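You operate a simulated robot arm through the tools that you are given. There is no shell and no other tool. Be economical: measure what you need, move in short steps, check, and stop when the job is done.

You run a simulated robot arm. Do the job below in one go: nothing can be reset, and whatever is moved stays where it is left.

TASK
Take the white roll out of the winder and chock it on the doffing cradle.
Fine: lay-on roller up and cradle up to the roll first, then chuck crank right back; cradle down once the roll is out; the chock goes on the side away from the rib. Set down upright: yellow chock.

It is judged by the outcome, as a careful person would: the job done as asked, and still so three seconds after it is handed in. It fails if anything else is knocked over, pushed out of place, dropped, spilled or broken.

THE ROBOT
A 7-joint arm with a fingered hand on a trunk, on a base that drives. Base frame: it is fixed to the floor where the robot stands at the start and does not move with it; the origin is under the middle of the robot, x ahead of it, y to its left, z up. Lengths are in m, angles in degrees, forces in N, time in s.
Its first joint turns from -166.0 to 166.0 degrees. Places, roughly: chuck crank [0.5, 0, 1]; core cradle [0.6, 0.3, 0.9]; cradle lever [0.4, 0.3, 0.8]; doffing cradle bed [0.6, -0.6, 0.9]; lay-on roller [0.6, 0.3, 1]; roller lever [0.6, 0, 1.1]; sliding chuck [0.6, 0.2, 1]. Payload 4 kg.
The TCP is the grasp point between the finger pads, 0.03 m short of the fingertips. In the tool frame z runs along the fingers and y along their closing line. Largest opening 0.104 m; the body of the gripper starts 0.035 m behind the TCP. The gripper is a hand of 4 fingers: y runs from the thumb to the fingers, the wrist lies at [-0.015, -0.113, -0.19] in the tool frame.
Orientation is that of the tool frame in the base frame, as a unit quaternion [x, y, z, w]. With the fingers straight down and the wrist toward the robot, the tool's x, y and z point along [0, 1, 0], [1, 0, 0] and [0, 0, -1] of the base frame.

THE INTERFACE
- The arm moves only by the tool move_arm. Its argument "increments" is a list of rows, each a list of 6 numbers: the shift along the base's x, y, z in m, then the turn, a rotation vector about the base's x, y, z in rad. In form: [[x, y, z, ax, ay, az], ...]. A call has 1 to 12 rows; each row shifts and turns the commanded pose from where the row before left it. A row lasts 0.2 s, in which the tool goes at most 0.05 m and 8.6 degrees; a call with a longer step from one row to the next is refused whole. A pose out of reach is approached as far as the arm can. The call stops where the force on the tool passes 40 N (or 10 N more than at its start, if that is more) or the arm is blocked; 0.2 s more then pass. In this call time passes only in rows, and 0.2 s behind the last. It gives the time, the measured TCP pose, the force on the tool (base axes), the opening and the grip force at its end, in the units of the frame above (readings bear some noise), with the torque about the TCP (base axes, N m) and any sound that the robot's microphone picked up, and new pictures: "views" is both (left out), scene, wrist or none.
- Cameras (640 x 400 px; columns grow to the right, rows downward): "scene" is now at [0.3182, 0.1681, 1.2142]; the picture's right is [-0.38, -0.92, 0.00], its down [-0.64, 0.27, -0.72] and it looks along [0.66, -0.28, -0.69] (base axes); focal length 214 px, centre (320, 200). "wrist" rides on the gripper at [0.061, -0.092, -0.13] in the tool frame; the picture's right is [-0.81, 0.28, -0.52], its down [-0.53, -0.71, 0.46] and it looks along [-0.24, 0.64, 0.72] (tool axes); focal length 275 px, centre (320, 200). There is no depth. A picture from a camera that has moved, and an enlarged one, comes with that camera's place and axes in the base frame and with its lens.
- roll_base(legs): drives the robot by 1 to 6 legs, each [ahead, left, turn to the left] in m, m and degrees, along the robot's own axes; the way and the turn of a leg run together, so that a leg with both is an arc; at most 1.5 m and 180 degrees a leg. The arm and the cameras ride along, it lands a little off, and it stops where it bumps. It gives what a move gives, and a new picture of the scene camera.
- curl_fingers(index, middle, ring, thumb_bend, thumb_turn): sets how far each is bent, from 0 (flat) to 1 (curled in); at 0.3 the hand is open as for a grip, at 0.7 the pads meet at the TCP. One left out holds its place. A second passes; each finger stops where it meets its share of the squeeze, and holds until it gets a number again. It is the only way to open and close the hand. It gives what a move gives, with no picture; readings hold the bend of each and the force on the fingers (four entries, about 0 where the hand has none), thumb and palm. thumb_turn goes from beside the hand (0) to across from the fingers (1), as for a grip.
- head_to(pan, tilt): turns the head with the scene camera to pan (to the left, within 143 degrees either way) and tilt (down, from -29 to 69), counted from straight ahead of the robot. It gives what a move gives, and a new picture of the scene camera.
- close_up(camera, box): a new picture of the part [left, top, right, bottom] of that camera's present view, enlarged. No time passes.
- finish_job(): hands the job in; it is judged then, once.

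Work in short steps. Places have to be worked out from the pictures, the camera data and where the tool is seen: move nearer, look again, correct. Check each grasp and each placing, and mend what went wrong. You have 120 turns and 260 pictures in all, those below and enlarged ones among them. Open the gripper and draw the arm clear of the work before you hand the job in, unless the task says otherwise; then end with one line.

The tools are called as a command line: name --pt "numbers of a row" for each row, then --argument value for the rest, lists and objects as JSON in quotes. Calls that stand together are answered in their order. move_arm: Moves the arm, as the interface text tells. Its arguments: {"type":"object","properties":{"increments":{"type":"array","items":{"type":"array","items":{"type":"number"}}},"views":{"type":"string","enum":["both","scene","wrist","none"]}},"required":["increments"]} The other tools are called the same way: curl_fingers (index, middle, ring, thumb_bend, thumb_turn) moves the fingers one by one; roll_base (legs) drives the base; head_to (pan, tilt) turns the head that bears the scene camera; close_up (camera, box) takes an enlarged picture of a part of a camera's view; finish_job () hands the job in.

At the start:

```text
t: 0.0
tool_pos: [0.7133, 0.1837, 1.3105]
tool_rot: [0.707, 0.707, 0.001, 0.0]
ft_force: [0.6, 0.0, 0.9]
torque: [0.0, 0.0, -0.02]
gripper_width: 0.1037
grip_force: 0.1
shape: jaw
bend: [0.3, 0.3, 0.3, 0.3, 0.98]
finger forces: [0.0, 0.0, 0.0, 0.1, 0.0, 0.0]
robot x, y, heading: [0.0011, 0.0006, -0.2]
head pan, tilt: [-22.6, 44.0]
```

scene: 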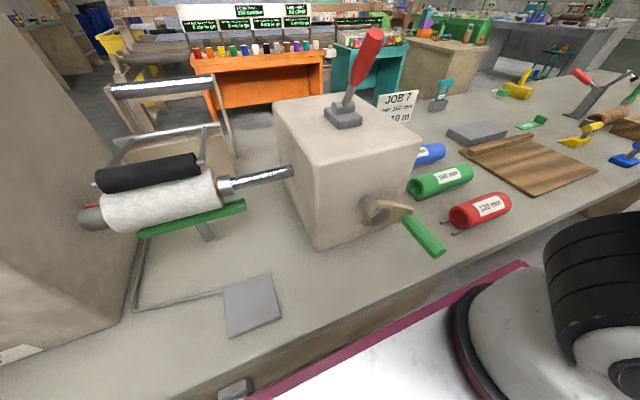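
wrist: 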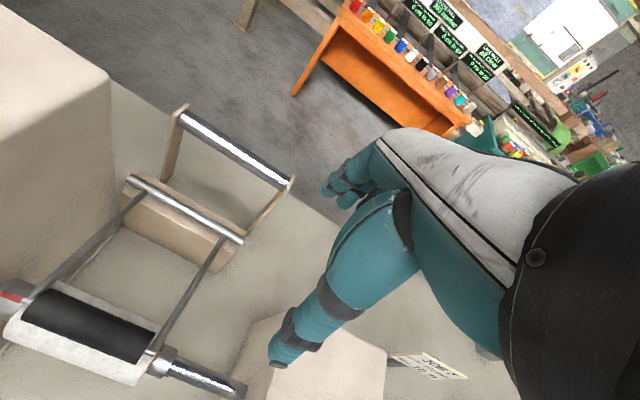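

I start by looking closely at the winder, the lever area and the cradle with the chocks.

close_up --camera "scene" --box '[70, 60, 310, 260]'

close_up --camera "scene" --box '[400, 50, 640, 250]'

head_to --pan 30 --tilt 55

```text
2.00 times, centred on (190, 160) of scene
camera zoom: at [0.3182, 0.1681, 1.2142], right [-0.38, -0.92, 0.0], down [-0.64, 0.27, -0.72], along [0.66, -0.28, -0.69], focal length 429 px, centre (580, 280)
```

zoom: 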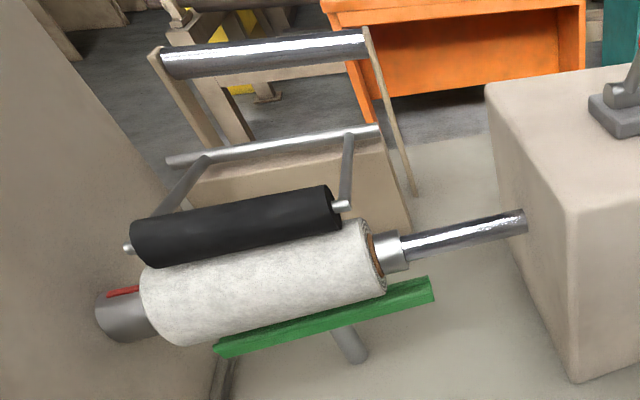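

```text
2.00 times, centred on (520, 150) of scene
camera zoom: at [0.3182, 0.1681, 1.2142], right [-0.38, -0.92, 0.0], down [-0.64, 0.27, -0.72], along [0.66, -0.28, -0.69], focal length 429 px, centre (-80, 300)
```

zoom: 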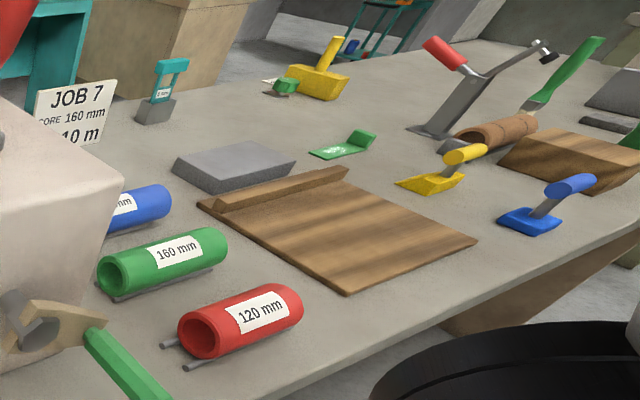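

```text
t: 1.2
tool_pos: [0.7127, 0.1837, 1.3107]
tool_rot: [0.707, 0.707, 0.001, 0.0]
ft_force: [0.5, 0.0, -0.3]
torque: [-0.01, 0.01, 0.0]
gripper_width: 0.1036
grip_force: 0.1
shape: jaw
bend: [0.3, 0.3, 0.3, 0.3, 0.98]
finger forces: [0.1, 0.1, 0.1, 0.1, 0.0, 0.1]
robot x, y, heading: [0.0006, -0.0036, 0.1]
head pan, tilt: [30.0, 55.0]
camera scene: at [0.3048, 0.2357, 1.1993], right [0.5, -0.87, 0.0], down [-0.71, -0.41, -0.57], along [0.5, 0.29, -0.82], focal length 214 px, centre (320, 200)
```

scene: 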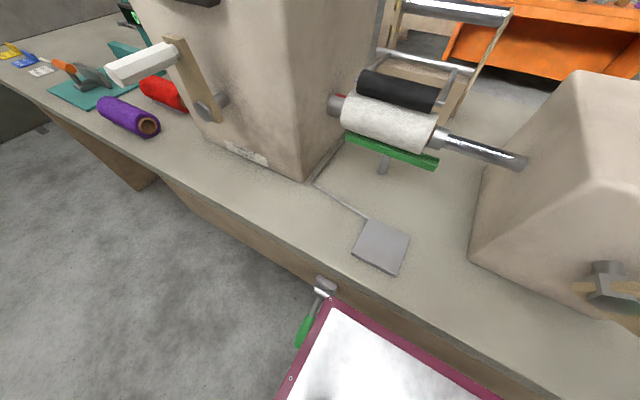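

The green-handled lever under the front edge looks like the cradle lever, the red one on the box the roller lever, and the green crank faces me. I turn the head to see the box and levers squarely.

head_to --pan -40 --tilt 30

close_up --camera "wrist" --box '[0, 90, 320, 400]'

```text
t: 2.6
tool_pos: [0.7134, 0.1831, 1.3105]
tool_rot: [0.707, 0.707, 0.001, 0.0]
ft_force: [0.2, -0.8, 0.0]
torque: [0.0, 0.03, -0.01]
gripper_width: 0.1037
grip_force: 0.2
shape: jaw
bend: [0.3, 0.3, 0.3, 0.3, 0.98]
finger forces: [0.0, 0.1, 0.1, 0.0, 0.0, 0.1]
robot x, y, heading: [-0.0008, -0.0, -0.3]
head pan, tilt: [-40.0, 30.0]
camera scene: at [0.3116, 0.1416, 1.2353], right [-0.64, -0.77, 0.0], down [-0.38, 0.32, -0.87], along [0.66, -0.56, -0.5], focal length 214 px, centre (320, 200)
```

scene: 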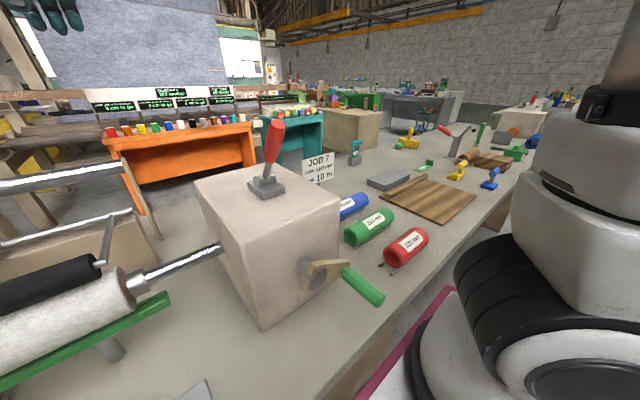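

```text
1.29 times, centred on (160, 245) of wrist
camera zoom: at [0.6228, 0.2445, 1.4421], right [0.28, -0.81, 0.52], down [-0.71, -0.53, -0.46], along [0.64, -0.24, -0.72], focal length 355 px, centre (526, 142)
```

zoom: 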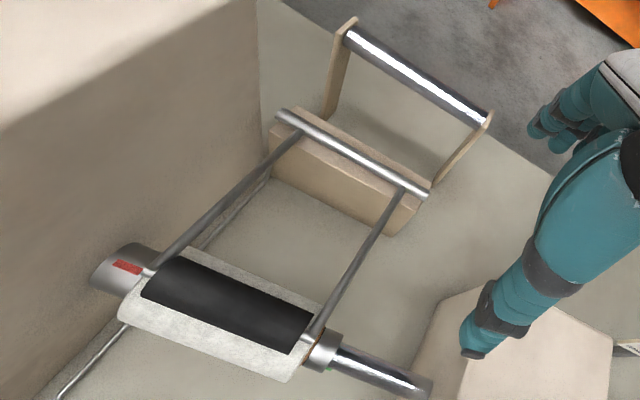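

The lever base is near (0.59, 0.01, 1.09), tip near (0.62, -0.03, 1.18); the roll axis is around x 0.647, z 0.97. I zoom in on the lever, crank, and cradle bed.

close_up --camera "scene" --box '[180, 100, 400, 320]'

close_up --camera "scene" --box '[340, 110, 540, 270]'

```text
1.82 times, centred on (290, 210) of scene
camera zoom: at [0.3116, 0.1416, 1.2353], right [-0.64, -0.77, 0.0], down [-0.38, 0.32, -0.87], along [0.66, -0.56, -0.5], focal length 390 px, centre (374, 182)
```

zoom: 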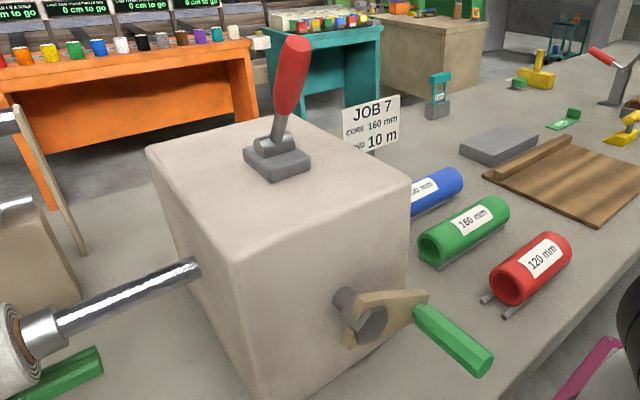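

```text
2.50 times, centred on (440, 190) of scene
camera zoom: at [0.3116, 0.1416, 1.2353], right [-0.64, -0.77, 0.0], down [-0.38, 0.32, -0.87], along [0.66, -0.56, -0.5], focal length 536 px, centre (20, 225)
```

zoom: 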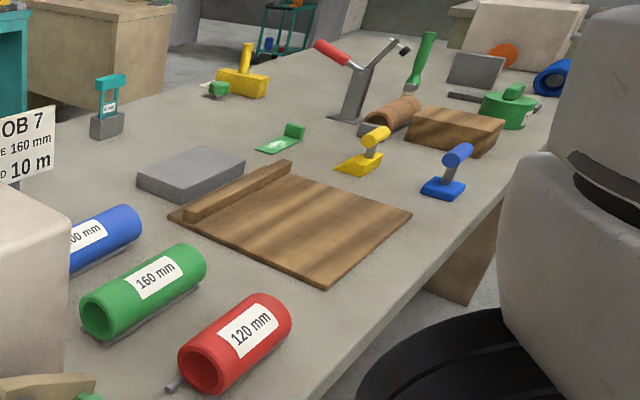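

The roller lever leans about 24° toward -y (away from the roll), so it most likely throws toward +y. I back the base a bit for better reach, and turn the head to watch the winder.

roll_base --legs '[[-0.13, 0, 0]]'

curl_fingers --index 0.65 --middle 0.65 --ring 0.65 --thumb_bend 0.65

head_to --pan -10 --tilt 38

```text
t: 3.9
tool_pos: [0.5834, 0.1846, 1.3114]
tool_rot: [0.706, 0.708, 0.0, 0.0]
ft_force: [0.1, 0.5, 0.1]
torque: [0.01, -0.03, 0.05]
gripper_width: 0.1039
grip_force: 0.0
shape: jaw
bend: [0.3, 0.3, 0.3, 0.3, 0.98]
finger forces: [0.0, 0.0, 0.0, 0.1, 0.1, 0.1]
robot x, y, heading: [-0.1311, -0.0012, -0.1]
head pan, tilt: [-40.0, 30.0]
camera scene: at [0.1815, 0.1419, 1.2353], right [-0.64, -0.77, 0.0], down [-0.38, 0.32, -0.87], along [0.66, -0.56, -0.5], focal length 214 px, centre (320, 200)
```

scene: 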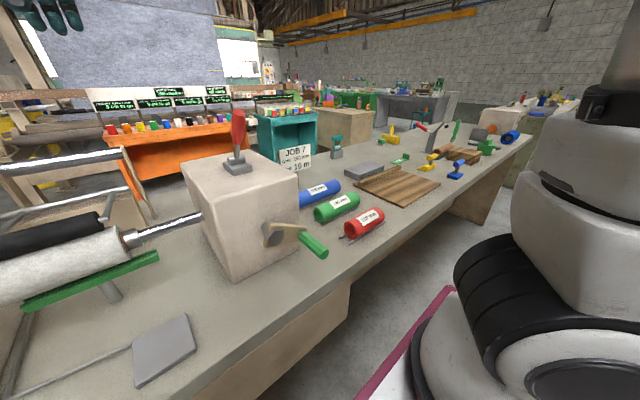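

```text
t: 4.9
tool_pos: [0.5834, 0.1849, 1.3119]
tool_rot: [0.707, 0.708, 0.0, 0.0]
ft_force: [-0.5, 0.4, 0.8]
torque: [-0.01, -0.04, 0.02]
gripper_width: 0.0138
grip_force: 0.0
shape: fingers
bend: [0.65, 0.65, 0.65, 0.65, 0.98]
finger forces: [0.0, 0.0, 0.0, 0.0, 0.1, 0.1]
robot x, y, heading: [-0.127, -0.0016, 0.2]
head pan, tilt: [-40.0, 30.0]
```

```text
t: 5.8
tool_pos: [0.5828, 0.1842, 1.3117]
tool_rot: [0.707, 0.707, 0.0, 0.0]
ft_force: [0.4, 0.0, -0.4]
torque: [-0.04, 0.02, -0.02]
gripper_width: 0.0139
grip_force: 0.0
shape: fingers
bend: [0.65, 0.65, 0.65, 0.65, 0.98]
finger forces: [0.0, 0.0, 0.0, 0.0, 0.0, 0.0]
robot x, y, heading: [-0.1298, 0.0012, 0.5]
head pan, tilt: [-10.0, 38.0]
camera scene: at [0.1972, 0.185, 1.223], right [-0.17, -0.98, 0.0], down [-0.61, 0.11, -0.79], along [0.78, -0.14, -0.62], focal length 214 px, centre (320, 200)
```

scene: 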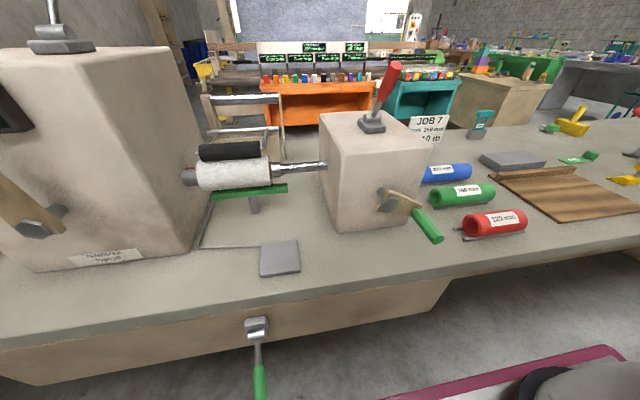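

Now I move the closed hand across above the box, to the -y side of the roller lever.

move_arm --pt "0.005 -0.048 0 0 0 0" --pt "0.005 -0.048 0 0 0 0" --pt "0.005 -0.048 0 0 0 0" --pt "0.005 -0.048 0 0 0 0" --pt "0.005 -0.048 0 0 0 0" --pt "0 -0.048 0 0 0 0" --pt "0 -0.03 0 0 0 0"

```text
t: 7.5
tool_pos: [0.6079, -0.1333, 1.3089]
tool_rot: [0.707, 0.708, 0.0, 0.0]
ft_force: [0.6, 0.7, 0.0]
torque: [0.0, 0.02, 0.0]
gripper_width: 0.0136
grip_force: 0.0
shape: fingers
bend: [0.65, 0.65, 0.65, 0.65, 0.98]
finger forces: [0.1, 0.0, 0.0, 0.1, 0.1, 0.0]
robot x, y, heading: [-0.1305, 0.0005, 0.1]
head pan, tilt: [-10.0, 38.0]
camera scene: at [0.1971, 0.1852, 1.223], right [-0.17, -0.99, 0.0], down [-0.61, 0.11, -0.79], along [0.78, -0.14, -0.62], focal length 214 px, centre (320, 200)
camera wrist: at [0.5172, -0.0727, 1.4402], right [0.28, -0.81, 0.52], down [-0.71, -0.53, -0.46], along [0.65, -0.24, -0.72], focal length 275 px, centre (320, 200)
```

scene: 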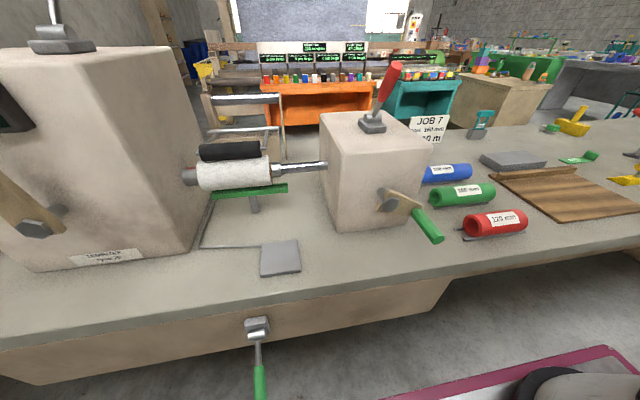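
wrist: 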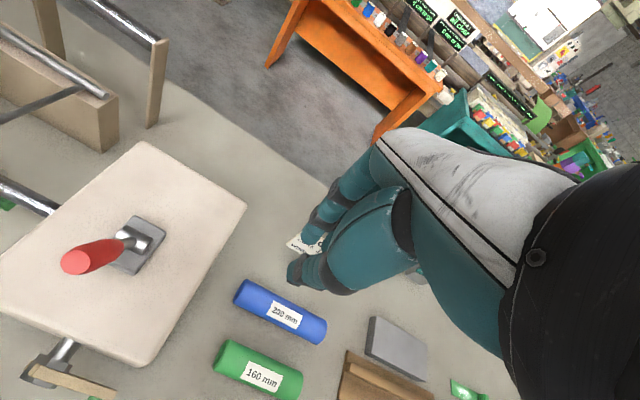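

Triangulating scene against wrist view corrects me: lever tip is (0.566, 0.0, 1.18), hub (0.627, 0, 1.08), so it leans toward the robot and throws away (+x). I put the hand in front of it and lower.

move_arm --pt "-0.035 0.033 0 0 0 0" --pt "-0.035 0.033 0 0 0 0" --pt "-0.035 0.033 0 0 0 0" --pt "-0.035 0.033 0 0 0 0" --pt "0 0 -0.045 0 0 0" --pt "0 0 -0.045 0 0 0" --pt "0 0 -0.045 0 0 0"

```text
t: 9.1
tool_pos: [0.4652, -0.0025, 1.1747]
tool_rot: [0.707, 0.708, 0.0, 0.001]
ft_force: [-0.4, -0.2, 0.2]
torque: [-0.01, 0.02, -0.02]
gripper_width: 0.0139
grip_force: 0.0
shape: fingers
bend: [0.65, 0.65, 0.65, 0.65, 0.98]
finger forces: [0.0, 0.1, 0.0, 0.0, 0.0, 0.0]
robot x, y, heading: [-0.1321, 0.002, -0.1]
head pan, tilt: [-10.0, 38.0]
camera scene: at [0.1971, 0.185, 1.223], right [-0.17, -0.98, 0.0], down [-0.61, 0.11, -0.79], along [0.78, -0.14, -0.62], focal length 214 px, centre (320, 200)
camera wrist: at [0.3754, 0.0574, 1.3058], right [0.28, -0.81, 0.52], down [-0.71, -0.53, -0.46], along [0.65, -0.24, -0.72], focal length 275 px, centre (320, 200)
```

scene: 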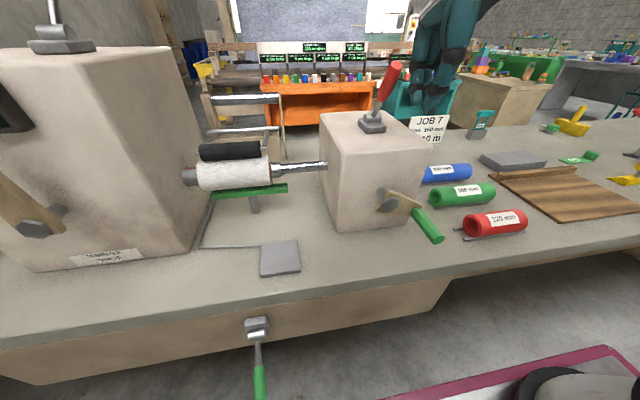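
wrist: 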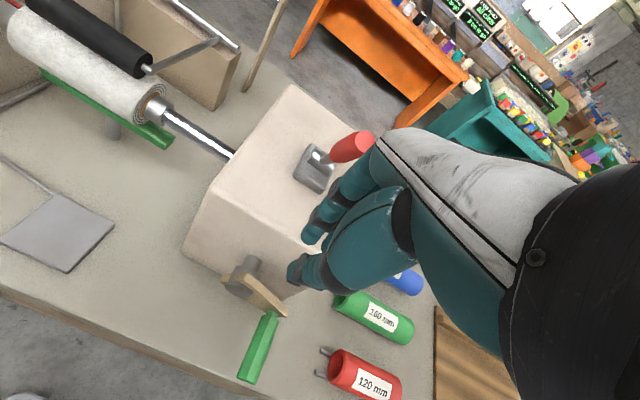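

The lever tip checks out at (0.566, 0, 1.18), directly ahead of the fingers. I push +x in small steps.

move_arm --pt "0.03 0 -0.005 0 0 0" --pt "0.03 0 0 0 0 0" --pt "0.03 0 0 0 0 0" --pt "0.03 0 0 0 0 0" --pt "0.025 0 0 0 0 0"

```text
t: 10.2
tool_pos: [0.6125, -0.0007, 1.1719]
tool_rot: [0.707, 0.708, 0.001, 0.001]
ft_force: [-1.0, -0.1, 0.3]
torque: [0.0, 0.0, 0.0]
gripper_width: 0.0138
grip_force: 0.0
shape: fingers
bend: [0.65, 0.65, 0.65, 0.65, 0.98]
finger forces: [0.0, 0.1, 0.1, 0.0, 0.0, 0.0]
robot x, y, heading: [-0.1295, 0.0009, 0.2]
head pan, tilt: [-10.0, 38.0]
camera scene: at [0.1969, 0.1851, 1.223], right [-0.17, -0.98, 0.0], down [-0.61, 0.11, -0.79], along [0.78, -0.14, -0.62], focal length 214 px, centre (320, 200)
camera wrist: at [0.5216, 0.0595, 1.3026], right [0.28, -0.81, 0.52], down [-0.71, -0.53, -0.46], along [0.65, -0.24, -0.72], focal length 275 px, centre (320, 200)
```

scene: 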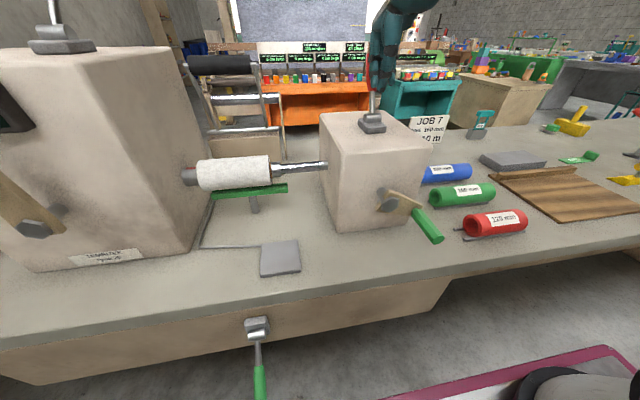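
wrist: 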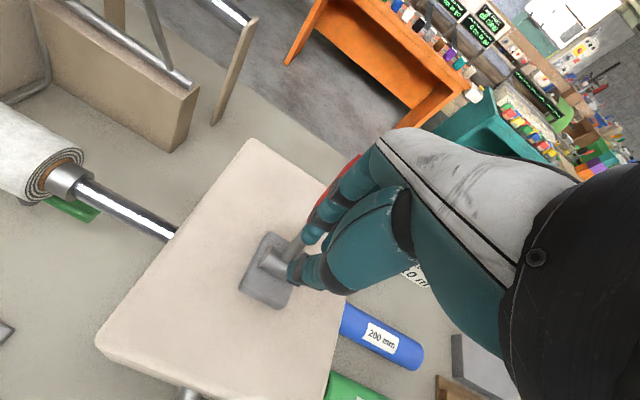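

The lay-on roller has swung up. I push a little further to be sure the lever is at its end, then back away and up.

move_arm --pt "0.025 0 0 0 0 0" --pt "0.02 0 0 0 0 0" --views "scene"

move_arm --pt "-0.04 0 0 0 0 0" --pt "-0.04 0 0.0 0 0 0" --pt "-0.02 0.02 0.045 0 0 0" --pt "0 0.04 0.03 0 0 0" --pt "0 0.04 0.03 0 0 0" --pt "0 0.04 0.03 0 0 0"

```text
t: 10.8
tool_pos: [0.6568, -0.0035, 1.1729]
tool_rot: [0.708, 0.707, -0.001, -0.001]
ft_force: [-25.6, -12.9, 7.4]
torque: [0.03, -0.08, -0.45]
gripper_width: 0.0
grip_force: 16.5
shape: fingers
bend: [0.7, 0.71, 0.65, 0.65, 0.98]
finger forces: [11.5, 21.3, 0.0, 0.1, 0.0, 0.1]
robot x, y, heading: [-0.1296, -0.0002, 0.0]
head pan, tilt: [-10.0, 38.0]
camera scene: at [0.1955, 0.1842, 1.2235], right [-0.17, -0.98, 0.0], down [-0.61, 0.11, -0.79], along [0.78, -0.14, -0.61], focal length 214 px, centre (320, 200)
```

scene: 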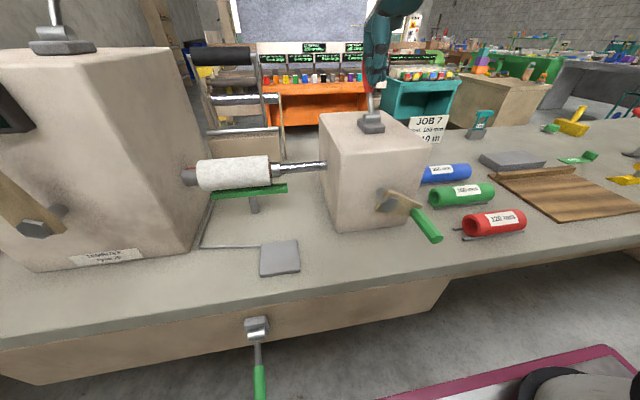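

```text
refused: row 3 steps farther than a row can; nothing moved
```

The lever is at its stop. I retreat, then look down at the cradle lever under the bench edge.

move_arm --pt "-0.04 0 0 0 0 0" --pt "-0.04 0 0.0 0 0 0" --pt "-0.02 0.01 0.04 0 0 0" --pt "0 0.03 0.035 0 0 0" --pt "0 0.03 0.03 0 0 0" --views "none"

head_to --pan 15 --tilt 62

close_up --camera "scene" --box '[220, 180, 420, 400]'

```text
t: 12.1
tool_pos: [0.5561, 0.0652, 1.2749]
tool_rot: [0.707, 0.708, -0.002, 0.0]
ft_force: [-0.4, -0.4, -0.7]
torque: [0.04, -0.04, 0.05]
gripper_width: 0.0133
grip_force: 0.1
shape: fingers
bend: [0.65, 0.65, 0.65, 0.65, 0.98]
finger forces: [0.0, 0.0, 0.1, 0.0, 0.0, 0.1]
robot x, y, heading: [-0.1302, -0.0001, 0.0]
head pan, tilt: [-10.0, 38.0]
```

```text
t: 12.9
tool_pos: [0.5564, 0.0668, 1.2744]
tool_rot: [0.707, 0.708, 0.0, 0.001]
ft_force: [-0.6, 0.1, -0.4]
torque: [0.01, -0.04, 0.01]
gripper_width: 0.0135
grip_force: 0.0
shape: fingers
bend: [0.65, 0.65, 0.65, 0.65, 0.98]
finger forces: [0.0, 0.0, 0.0, 0.0, 0.1, 0.1]
robot x, y, heading: [-0.1333, 0.0013, 0.2]
head pan, tilt: [15.0, 62.0]
camera scene: at [0.1743, 0.2166, 1.191], right [0.26, -0.97, 0.0], down [-0.85, -0.23, -0.47], along [0.45, 0.12, -0.88], focal length 214 px, centre (320, 200)
```

scene: 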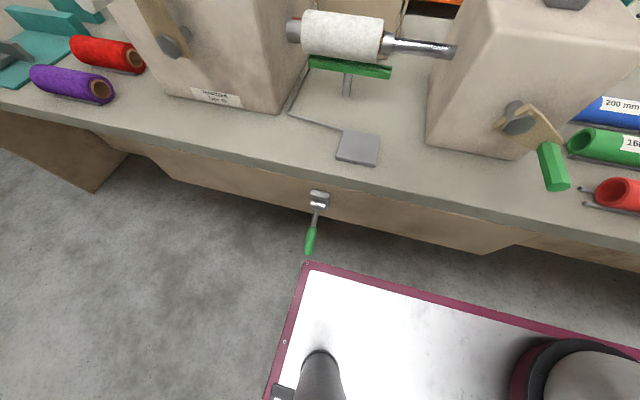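

```text
1.82 times, centred on (320, 290) of scene
camera zoom: at [0.1743, 0.2166, 1.191], right [0.26, -0.97, 0.0], down [-0.85, -0.23, -0.47], along [0.45, 0.12, -0.88], focal length 390 px, centre (320, 36)
```

zoom: 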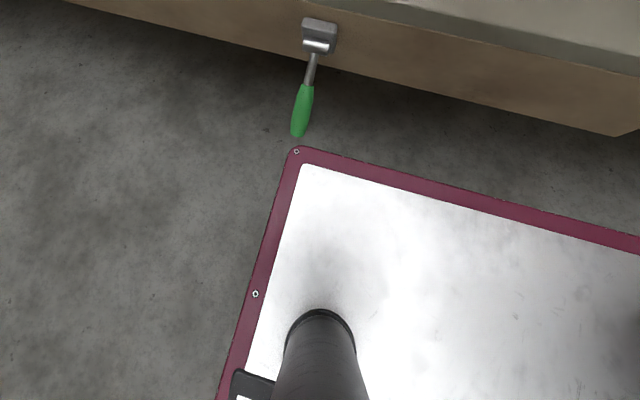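

The cradle lever pivots near (0.40, 0.276, 0.75) and its green handle sticks out down-toward me, to about (0.29, 0.28, 0.665); lifting it should raise the cradle. I back off, and turn the hand so the fingers point left, to lift the handle from below.

roll_base --legs '[[-0.37, 0, 0]]'

move_arm --pt "0.01 0 -0.02 0.145 0 0" --pt "0.01 0 -0.02 0.145 0 0" --pt "0.01 0 -0.02 0.145 0 0" --pt "0.01 0 -0.02 0.145 0 0" --pt "0.01 0 -0.02 0.145 0 0" --pt "0.01 0 -0.02 0.145 0 0" --pt "0.01 0 -0.02 0.145 0 0" --pt "0.01 0 -0.02 0.145 0 0" --pt "0 0 -0.02 0.145 0 0" --pt "0 0 -0.02 0.145 0 0" --pt "0 0 -0.02 0.12 0 0"

```text
t: 15.4
tool_pos: [0.1919, 0.0653, 1.275]
tool_rot: [0.706, 0.708, 0.002, 0.001]
ft_force: [-0.2, -0.4, -0.3]
torque: [-0.03, -0.02, -0.04]
gripper_width: 0.0136
grip_force: 0.1
shape: fingers
bend: [0.65, 0.65, 0.65, 0.65, 0.98]
finger forces: [0.0, 0.0, 0.0, 0.1, 0.0, 0.0]
robot x, y, heading: [-0.4947, -0.0011, -0.0]
head pan, tilt: [15.0, 62.0]
stopped in leg 1: the robot was blocked; the commanded pose is now the measured one
camera scene: at [-0.19, 0.215, 1.191], right [0.26, -0.97, 0.0], down [-0.85, -0.23, -0.47], along [0.45, 0.12, -0.88], focal length 214 px, centre (320, 200)
```

scene: 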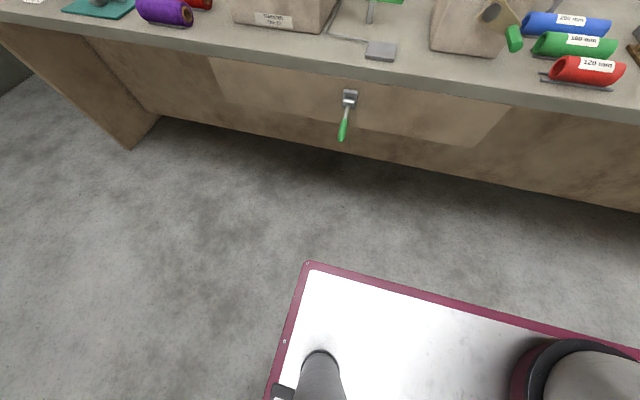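

```text
t: 17.8
tool_pos: [0.2705, 0.0659, 1.0558]
tool_rot: [0.5, 0.499, 0.502, -0.498]
ft_force: [-0.1, -0.4, 0.6]
torque: [-0.01, 0.02, -0.03]
gripper_width: 0.0132
grip_force: 0.0
shape: fingers
bend: [0.65, 0.65, 0.65, 0.65, 0.98]
finger forces: [0.0, 0.0, 0.0, 0.0, 0.1, 0.0]
robot x, y, heading: [-0.4917, -0.0006, -0.3]
head pan, tilt: [15.0, 62.0]
camera scene: at [-0.1904, 0.215, 1.191], right [0.26, -0.97, 0.0], down [-0.85, -0.23, -0.47], along [0.45, 0.12, -0.88], focal length 214 px, centre (320, 200)
camera wrist: at [0.1795, -0.0654, 1.1161], right [0.28, -0.52, -0.81], down [-0.71, 0.46, -0.53], along [0.65, 0.72, -0.24], focal length 275 px, centre (320, 200)
```

scene: 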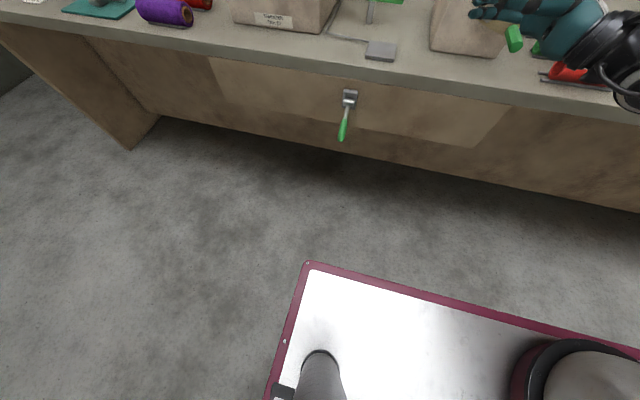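
wrist: 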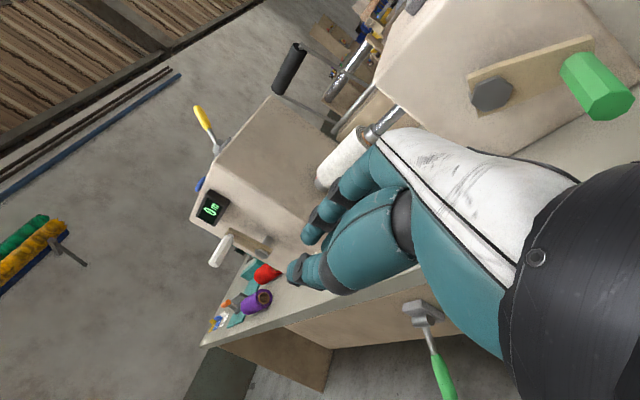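

Lever refined: pivot (0.413, 0.281, 0.75), handle from (0.365, 0.718) to (0.30, 0.676). I lower the hand in front of the bench, then slide it left under the handle.

move_arm --pt "0 0 -0.048 0 0 0" --pt "0 0 -0.048 0 0 0" --pt "0 0 -0.048 0 0 0" --pt "0 0 -0.048 0 0 0" --pt "0 0 -0.048 0 0 0" --pt "0 0 -0.048 0 0 0" --pt "0 0 -0.048 0 0 0" --pt "0 0 -0.048 0 0 0" --pt "0 0 -0.048 0 0 0" --pt "0 0 -0.048 0 0 0"

```text
t: 20.0
tool_pos: [0.2748, 0.0633, 0.5757]
tool_rot: [0.5, 0.5, 0.5, -0.5]
ft_force: [0.1, 0.5, 0.1]
torque: [0.02, -0.02, 0.01]
gripper_width: 0.0135
grip_force: 0.0
shape: fingers
bend: [0.65, 0.65, 0.65, 0.65, 0.98]
finger forces: [0.0, 0.0, 0.0, 0.1, 0.1, 0.0]
robot x, y, heading: [-0.4947, -0.0024, 0.2]
head pan, tilt: [15.0, 62.0]
camera scene: at [-0.19, 0.2151, 1.191], right [0.26, -0.97, 0.0], down [-0.85, -0.23, -0.47], along [0.45, 0.12, -0.88], focal length 214 px, centre (320, 200)
camera wrist: at [0.184, -0.0674, 0.637], right [0.28, -0.52, -0.81], down [-0.71, 0.46, -0.53], along [0.65, 0.72, -0.24], focal length 275 px, centre (320, 200)
```

scene: 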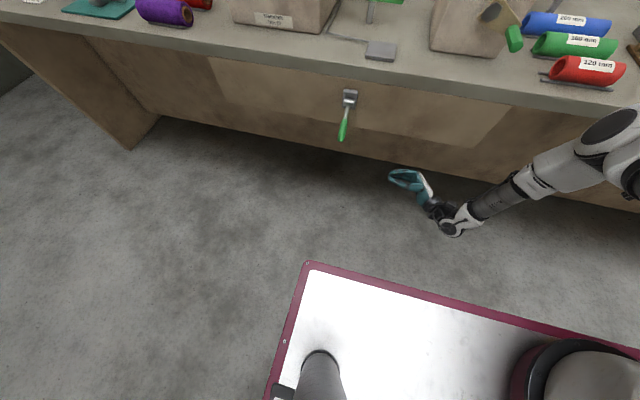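
wrist: 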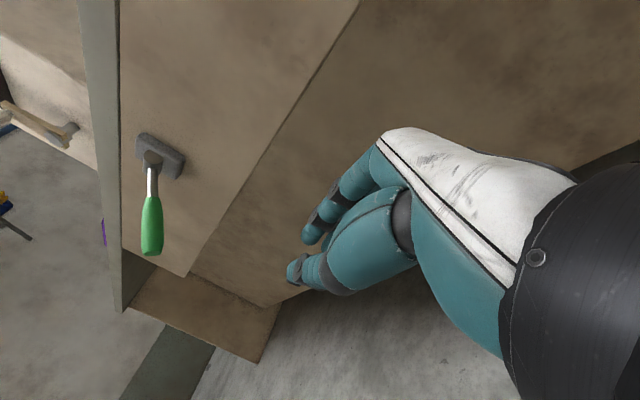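

The wrist view confirms the handle end at (0.29, 0.28, 0.68). I slide left beneath it.

move_arm --pt "0.008 0.045 0 0 0 0" --pt "0.008 0.045 0 0 0 0" --pt "0.008 0.045 0 0 0 0" --pt "0.008 0.045 0 0 0 0" --pt "0.008 0.045 0 0 0 0"

```text
t: 21.2
tool_pos: [0.3129, 0.2913, 0.5753]
tool_rot: [0.5, 0.5, 0.501, -0.499]
ft_force: [-0.3, -0.2, 0.0]
torque: [0.0, 0.0, -0.02]
gripper_width: 0.0134
grip_force: 0.1
shape: fingers
bend: [0.65, 0.65, 0.65, 0.65, 0.98]
finger forces: [0.0, 0.0, 0.0, 0.1, 0.0, 0.0]
robot x, y, heading: [-0.4907, 0.0012, 0.2]
head pan, tilt: [15.0, 62.0]
camera scene: at [-0.1899, 0.2147, 1.191], right [0.26, -0.97, 0.0], down [-0.85, -0.23, -0.47], along [0.45, 0.12, -0.88], focal length 214 px, centre (320, 200)
camera wrist: at [0.2223, 0.1599, 0.6365], right [0.27, -0.52, -0.81], down [-0.71, 0.46, -0.53], along [0.65, 0.72, -0.24], focal length 275 px, centre (320, 200)
```

scene: 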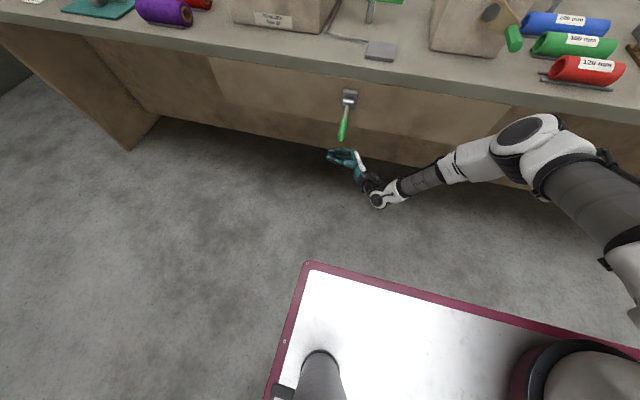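
wrist: 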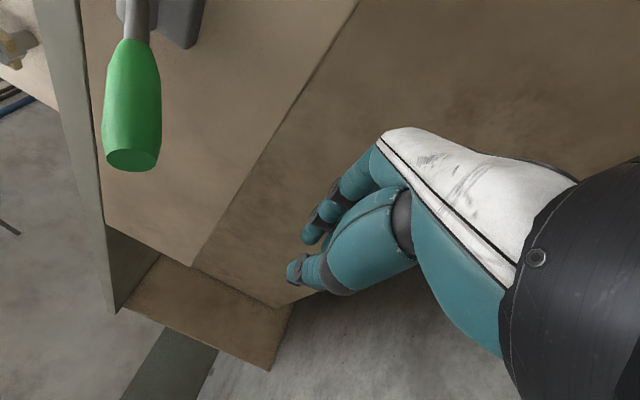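

I raise the hand gradually to pick up the handle from below.

move_arm --pt "0 0 0.03 0 0 0" --pt "0 0 0.03 0 0 0" --pt "0 0 0.03 0 0 0" --pt "-0.005 0 0.03 0 0 0" --pt "-0.005 0 0.03 0 0 0"

```text
t: 22.4
tool_pos: [0.3024, 0.2882, 0.7262]
tool_rot: [0.5, 0.498, 0.502, -0.499]
ft_force: [1.0, 0.1, 0.0]
torque: [-0.03, 0.03, -0.03]
gripper_width: 0.0138
grip_force: 0.4
shape: fingers
bend: [0.65, 0.65, 0.65, 0.65, 0.98]
finger forces: [0.6, 0.0, 0.1, 0.1, 0.0, 0.1]
robot x, y, heading: [-0.4934, 0.0046, -0.0]
head pan, tilt: [15.0, 62.0]
camera scene: at [-0.19, 0.215, 1.1909], right [0.26, -0.97, 0.0], down [-0.85, -0.23, -0.47], along [0.45, 0.12, -0.88], focal length 214 px, centre (320, 200)
camera wrist: at [0.2111, 0.158, 0.7871], right [0.28, -0.52, -0.81], down [-0.71, 0.46, -0.53], along [0.65, 0.72, -0.24], focal length 275 px, centre (320, 200)
```

scene: 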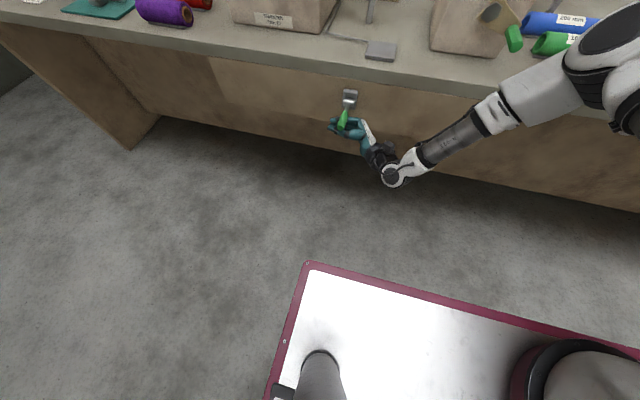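
wrist: 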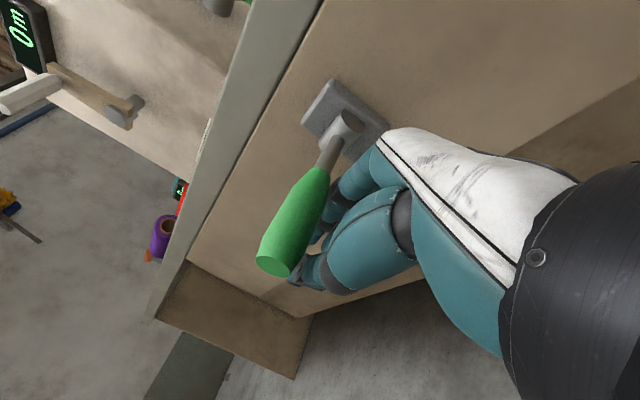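

The handle rides up on the index finger with almost no force. I continue up, with head turned to see the cradle.

move_arm --pt "0 0 0.03 0 0 0" --pt "0.003 0 0.03 0 0 0" --pt "0.005 0 0.03 0 0 0" --views "wrist"

head_to --pan 5 --tilt 35

```text
t: 22.8
tool_pos: [0.299, 0.2871, 0.7376]
tool_rot: [0.51, 0.5, 0.491, -0.499]
ft_force: [6.0, 8.1, -31.8]
torque: [0.17, 0.87, 0.24]
gripper_width: 0.0192
grip_force: 15.4
shape: fingers
bend: [0.6, 0.65, 0.65, 0.65, 0.97]
finger forces: [30.7, 0.1, 0.1, 0.0, 0.0, 0.1]
robot x, y, heading: [-0.4941, 0.0004, 0.0]
head pan, tilt: [15.0, 62.0]
stopped in row 2: the force on the tool passed its limit (the readings are from after the stop); the commanded pose is now the measured one
camera wrist: at [0.2089, 0.1567, 0.8037], right [0.26, -0.53, -0.81], down [-0.72, 0.45, -0.53], along [0.64, 0.72, -0.27], focal length 275 px, centre (320, 200)
```

wrist: 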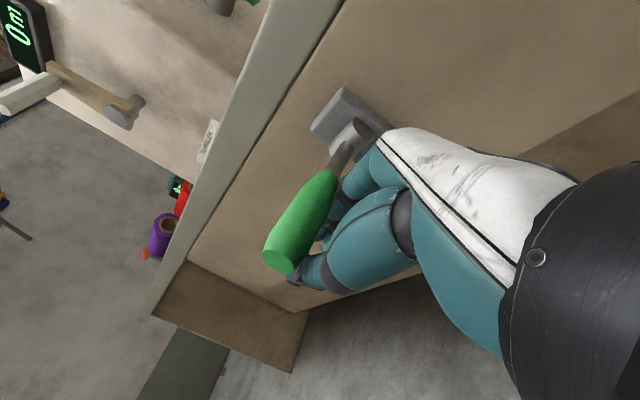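

```text
t: 23.7
tool_pos: [0.3, 0.2854, 0.7399]
tool_rot: [0.507, 0.5, 0.492, -0.501]
ft_force: [1.3, 5.0, -41.2]
torque: [0.34, 1.1, 0.16]
gripper_width: 0.0186
grip_force: 19.6
shape: fingers
bend: [0.61, 0.65, 0.65, 0.65, 0.97]
finger forces: [39.2, 0.0, 0.1, 0.0, 0.0, 0.0]
robot x, y, heading: [-0.4937, -0.0019, -0.1]
head pan, tilt: [5.0, 35.0]
camera scene: at [-0.1632, 0.2068, 1.2269], right [0.09, -1.0, 0.0], down [-0.57, -0.05, -0.82], along [0.81, 0.07, -0.58], focal length 214 px, centre (320, 200)
```

scene: 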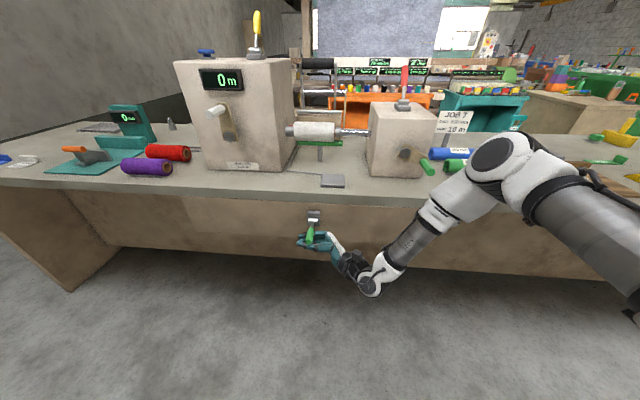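

Force rose to 40 N: either the cradle met the roll or it is the lever's end stop. I look at the cradle close up.

close_up --camera "scene" --box '[270, 80, 420, 200]'

close_up --camera "scene" --box '[270, 190, 370, 280]'

```text
3.33 times, centred on (345, 140) of scene
camera zoom: at [-0.1632, 0.2068, 1.2269], right [0.09, -1.0, 0.0], down [-0.57, -0.05, -0.82], along [0.81, 0.07, -0.58], focal length 715 px, centre (237, 400)
```

zoom: 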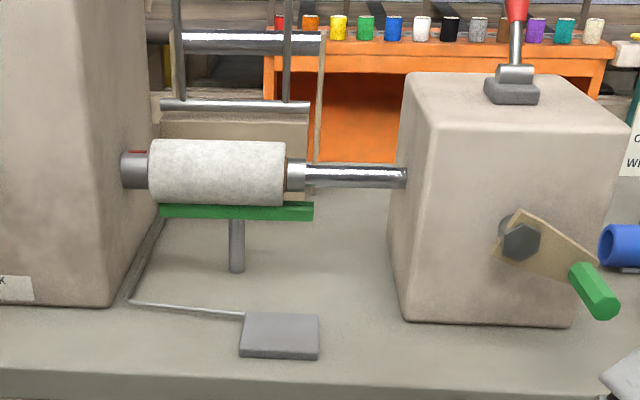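

```text
4.44 times, centred on (320, 235) of scene
camera zoom: at [-0.1632, 0.2068, 1.2269], right [0.09, -1.0, 0.0], down [-0.57, -0.05, -0.82], along [0.81, 0.07, -0.58], focal length 953 px, centre (320, 44)
```

zoom: 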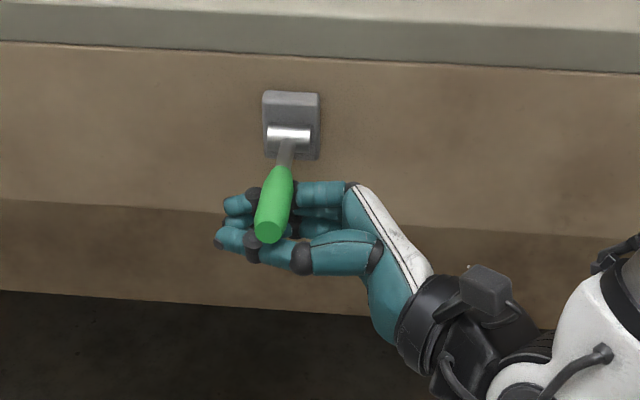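

The lever has turned from about 34° below horizontal to level. I ease the hand down to see whether the lever holds, and compare the cradle in the same view.

move_arm --pt "0 0 -0.03 0 0 0" --pt "0 0 -0.04 0 0 0" --views "wrist"

close_up --camera "scene" --box '[270, 80, 420, 200]'

```text
t: 24.3
tool_pos: [0.2989, 0.2887, 0.6745]
tool_rot: [0.505, 0.5, 0.495, -0.499]
ft_force: [0.1, 0.1, 0.8]
torque: [0.01, 0.01, -0.03]
gripper_width: 0.0136
grip_force: 0.1
shape: fingers
bend: [0.65, 0.65, 0.65, 0.65, 0.97]
finger forces: [0.1, 0.1, 0.0, 0.1, 0.1, 0.1]
robot x, y, heading: [-0.4985, 0.0011, 0.1]
head pan, tilt: [5.0, 35.0]
camera wrist: at [0.2083, 0.1577, 0.7382], right [0.27, -0.53, -0.81], down [-0.72, 0.45, -0.53], along [0.64, 0.72, -0.26], focal length 275 px, centre (320, 200)
```

wrist: 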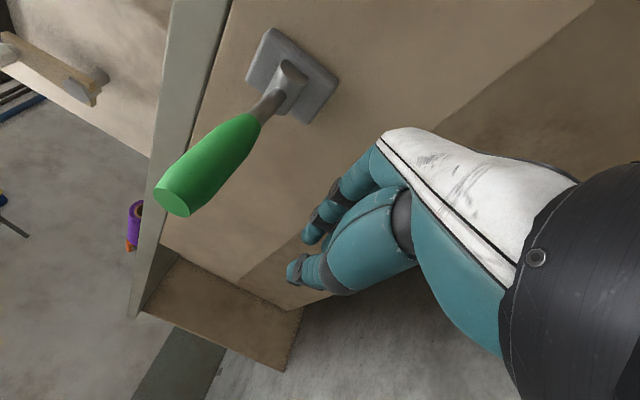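

```text
3.33 times, centred on (345, 140) of scene
camera zoom: at [-0.1645, 0.206, 1.2275], right [0.09, -1.0, 0.0], down [-0.57, -0.05, -0.82], along [0.82, 0.07, -0.57], focal length 715 px, centre (237, 400)
```

zoom: 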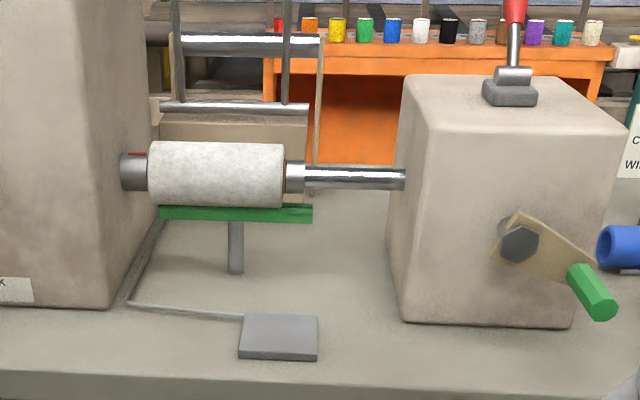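

The lever holds by itself. I return the head to the pose of an earlier picture (pan 15, tilt 62) to compare the cradle height.

head_to --pan 15 --tilt 62

close_up --camera "scene" --box '[320, 0, 440, 80]'

head_to --pan 8 --tilt 28

close_up --camera "scene" --box '[280, 130, 400, 210]'

```text
t: 25.2
tool_pos: [0.2979, 0.2874, 0.6731]
tool_rot: [0.507, 0.499, 0.494, -0.5]
ft_force: [0.0, -0.2, 0.4]
torque: [-0.01, -0.01, 0.05]
gripper_width: 0.0138
grip_force: 0.0
shape: fingers
bend: [0.65, 0.65, 0.65, 0.65, 0.97]
finger forces: [0.0, 0.0, 0.1, 0.0, 0.0, 0.1]
robot x, y, heading: [-0.494, -0.0012, -0.1]
head pan, tilt: [15.0, 62.0]
camera scene: at [-0.19, 0.2152, 1.191], right [0.26, -0.97, 0.0], down [-0.85, -0.23, -0.47], along [0.45, 0.12, -0.88], focal length 214 px, centre (320, 200)
```

scene: 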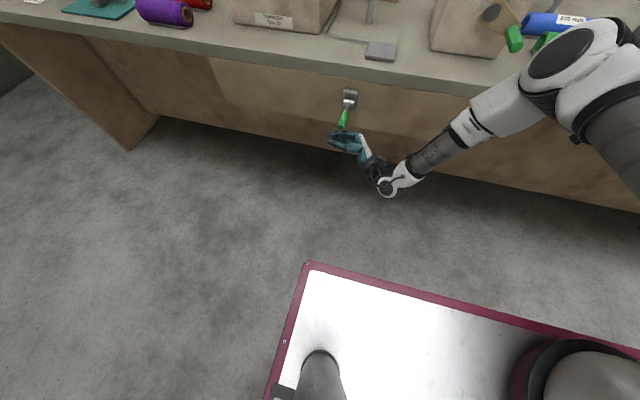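

```text
5.00 times, centred on (380, 40) of scene
camera zoom: at [-0.19, 0.2152, 1.191], right [0.26, -0.97, 0.0], down [-0.85, -0.23, -0.47], along [0.45, 0.12, -0.88], focal length 1072 px, centre (20, 1000)
```

zoom: 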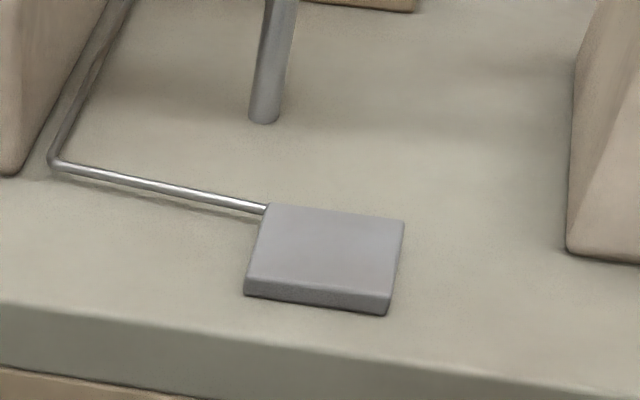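

```text
t: 26.2
tool_pos: [0.2983, 0.2872, 0.6738]
tool_rot: [0.506, 0.499, 0.495, -0.5]
ft_force: [0.1, -0.2, -0.1]
torque: [0.01, -0.01, 0.04]
gripper_width: 0.0138
grip_force: 0.0
shape: fingers
bend: [0.65, 0.65, 0.65, 0.65, 0.97]
finger forces: [0.1, 0.0, 0.0, 0.1, 0.1, 0.1]
robot x, y, heading: [-0.4973, -0.0049, 0.1]
head pan, tilt: [8.0, 28.0]
camera scene: at [-0.1619, 0.2112, 1.2384], right [0.14, -0.99, 0.0], down [-0.47, -0.07, -0.88], along [0.87, 0.12, -0.47], focal length 214 px, centre (320, 200)
```

scene: 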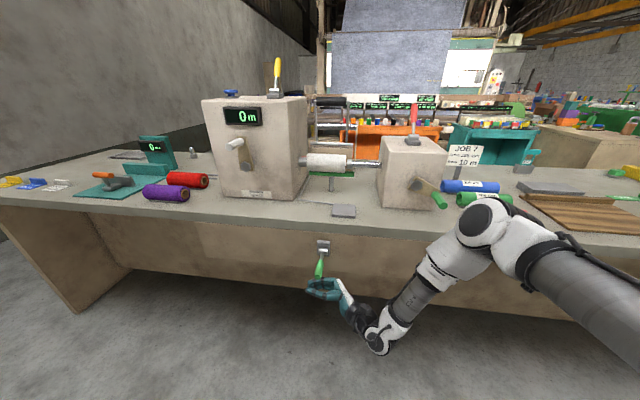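

```text
5.00 times, centred on (340, 170) of scene
camera zoom: at [-0.1619, 0.2112, 1.2384], right [0.14, -0.99, 0.0], down [-0.47, -0.07, -0.88], along [0.87, 0.12, -0.47], focal length 1072 px, centre (220, 350)
```

zoom: 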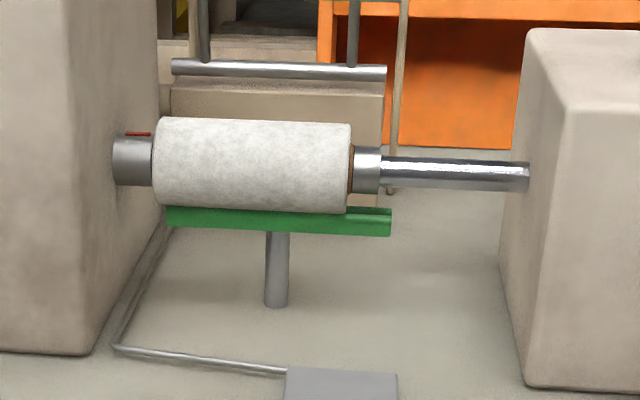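

The cradle did rise (its green bar left the top of that frame) and now touches the roll, with the lever holding. Next the crank: hub about (0.50, 0, 0.963), green handle along x from (0.48) to (0.41) at y≈-0.061, z≈0.94. I bring the hand in front of it, fingers pointing forward, open.

move_arm --pt "-0.03 -0.03 0 0 0 0" --pt "-0.03 -0.035 0 0 0 -0.14" --pt "0 -0.035 0.02 0 0 -0.143" --pt "0 -0.035 0.03 0 0 -0.143" --pt "0 -0.03 0.03 0 0 -0.143" --pt "0 -0.03 0.03 0 0 -0.143" --pt "0 -0.03 0.03 0 0 -0.143" --pt "0 -0.03 0.03 0 0 -0.143" --pt "0 -0.03 0.03 0 0 -0.143" --pt "0 -0.03 0.03 0 0 -0.143" --pt "0 -0.03 0.03 0 0 -0.143" --pt "0 0 0.006 0 0 -0.143" --views "none"

curl_fingers --index 0.3 --middle 0.3 --ring 0.3 --thumb_bend 0.3

head_to --pan -10 --tilt 35

close_up --camera "wrist" --box '[0, 0, 640, 400]'

```text
t: 28.8
tool_pos: [0.3443, -0.1703, 0.9024]
tool_rot: [0.711, 0.0, 0.703, -0.009]
ft_force: [0.4, -0.6, 0.6]
torque: [-0.03, 0.0, 0.01]
gripper_width: 0.0137
grip_force: 0.1
shape: fingers
bend: [0.65, 0.65, 0.65, 0.65, 0.97]
finger forces: [0.0, 0.1, 0.0, 0.1, 0.1, 0.0]
out of reach, approached as far as the arm can: row 9, 10, 11, 12
robot x, y, heading: [-0.4962, -0.0026, 0.4]
head pan, tilt: [8.0, 28.0]
```

```text
t: 29.8
tool_pos: [0.3438, -0.1686, 0.9018]
tool_rot: [0.712, -0.001, 0.702, -0.01]
ft_force: [-0.2, -0.4, 0.2]
torque: [-0.05, 0.01, -0.03]
gripper_width: 0.1025
grip_force: 0.1
shape: fingers
bend: [0.3, 0.3, 0.3, 0.3, 0.97]
finger forces: [0.1, 0.0, 0.0, 0.1, 0.1, 0.1]
robot x, y, heading: [-0.4961, -0.0035, 0.1]
head pan, tilt: [8.0, 28.0]
```

```text
t: 30.6
tool_pos: [0.3434, -0.1686, 0.9022]
tool_rot: [0.711, 0.0, 0.703, -0.011]
ft_force: [0.1, -0.1, -0.5]
torque: [0.02, -0.02, 0.0]
gripper_width: 0.1029
grip_force: 0.1
shape: fingers
bend: [0.3, 0.3, 0.3, 0.3, 0.97]
finger forces: [0.0, 0.0, 0.1, 0.0, 0.0, 0.1]
robot x, y, heading: [-0.4969, -0.0025, 0.1]
head pan, tilt: [-10.0, 35.0]
camera scene: at [-0.1654, 0.1832, 1.2276], right [-0.17, -0.98, 0.0], down [-0.56, 0.1, -0.82], along [0.81, -0.14, -0.57], focal length 214 px, centre (320, 200)
```

scene: 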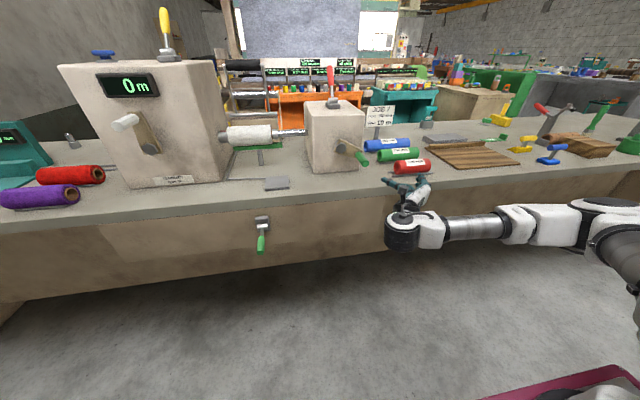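

```text
1.00 times, centred on (320, 200) of wrist
camera zoom: at [0.2138, -0.0803, 0.9669], right [-0.52, -0.27, -0.81], down [0.44, 0.73, -0.53], along [0.73, -0.63, -0.26], focal length 275 px, centre (320, 200)
```

zoom: 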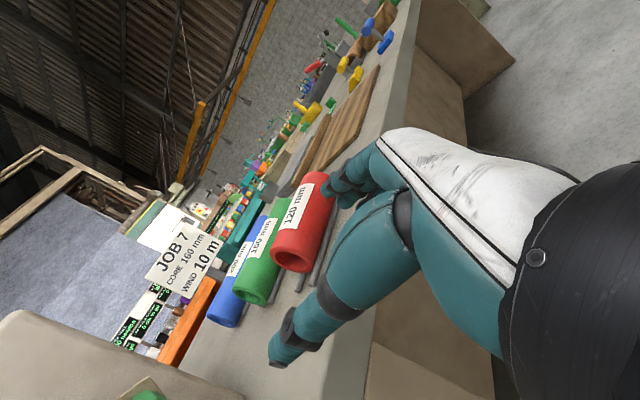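

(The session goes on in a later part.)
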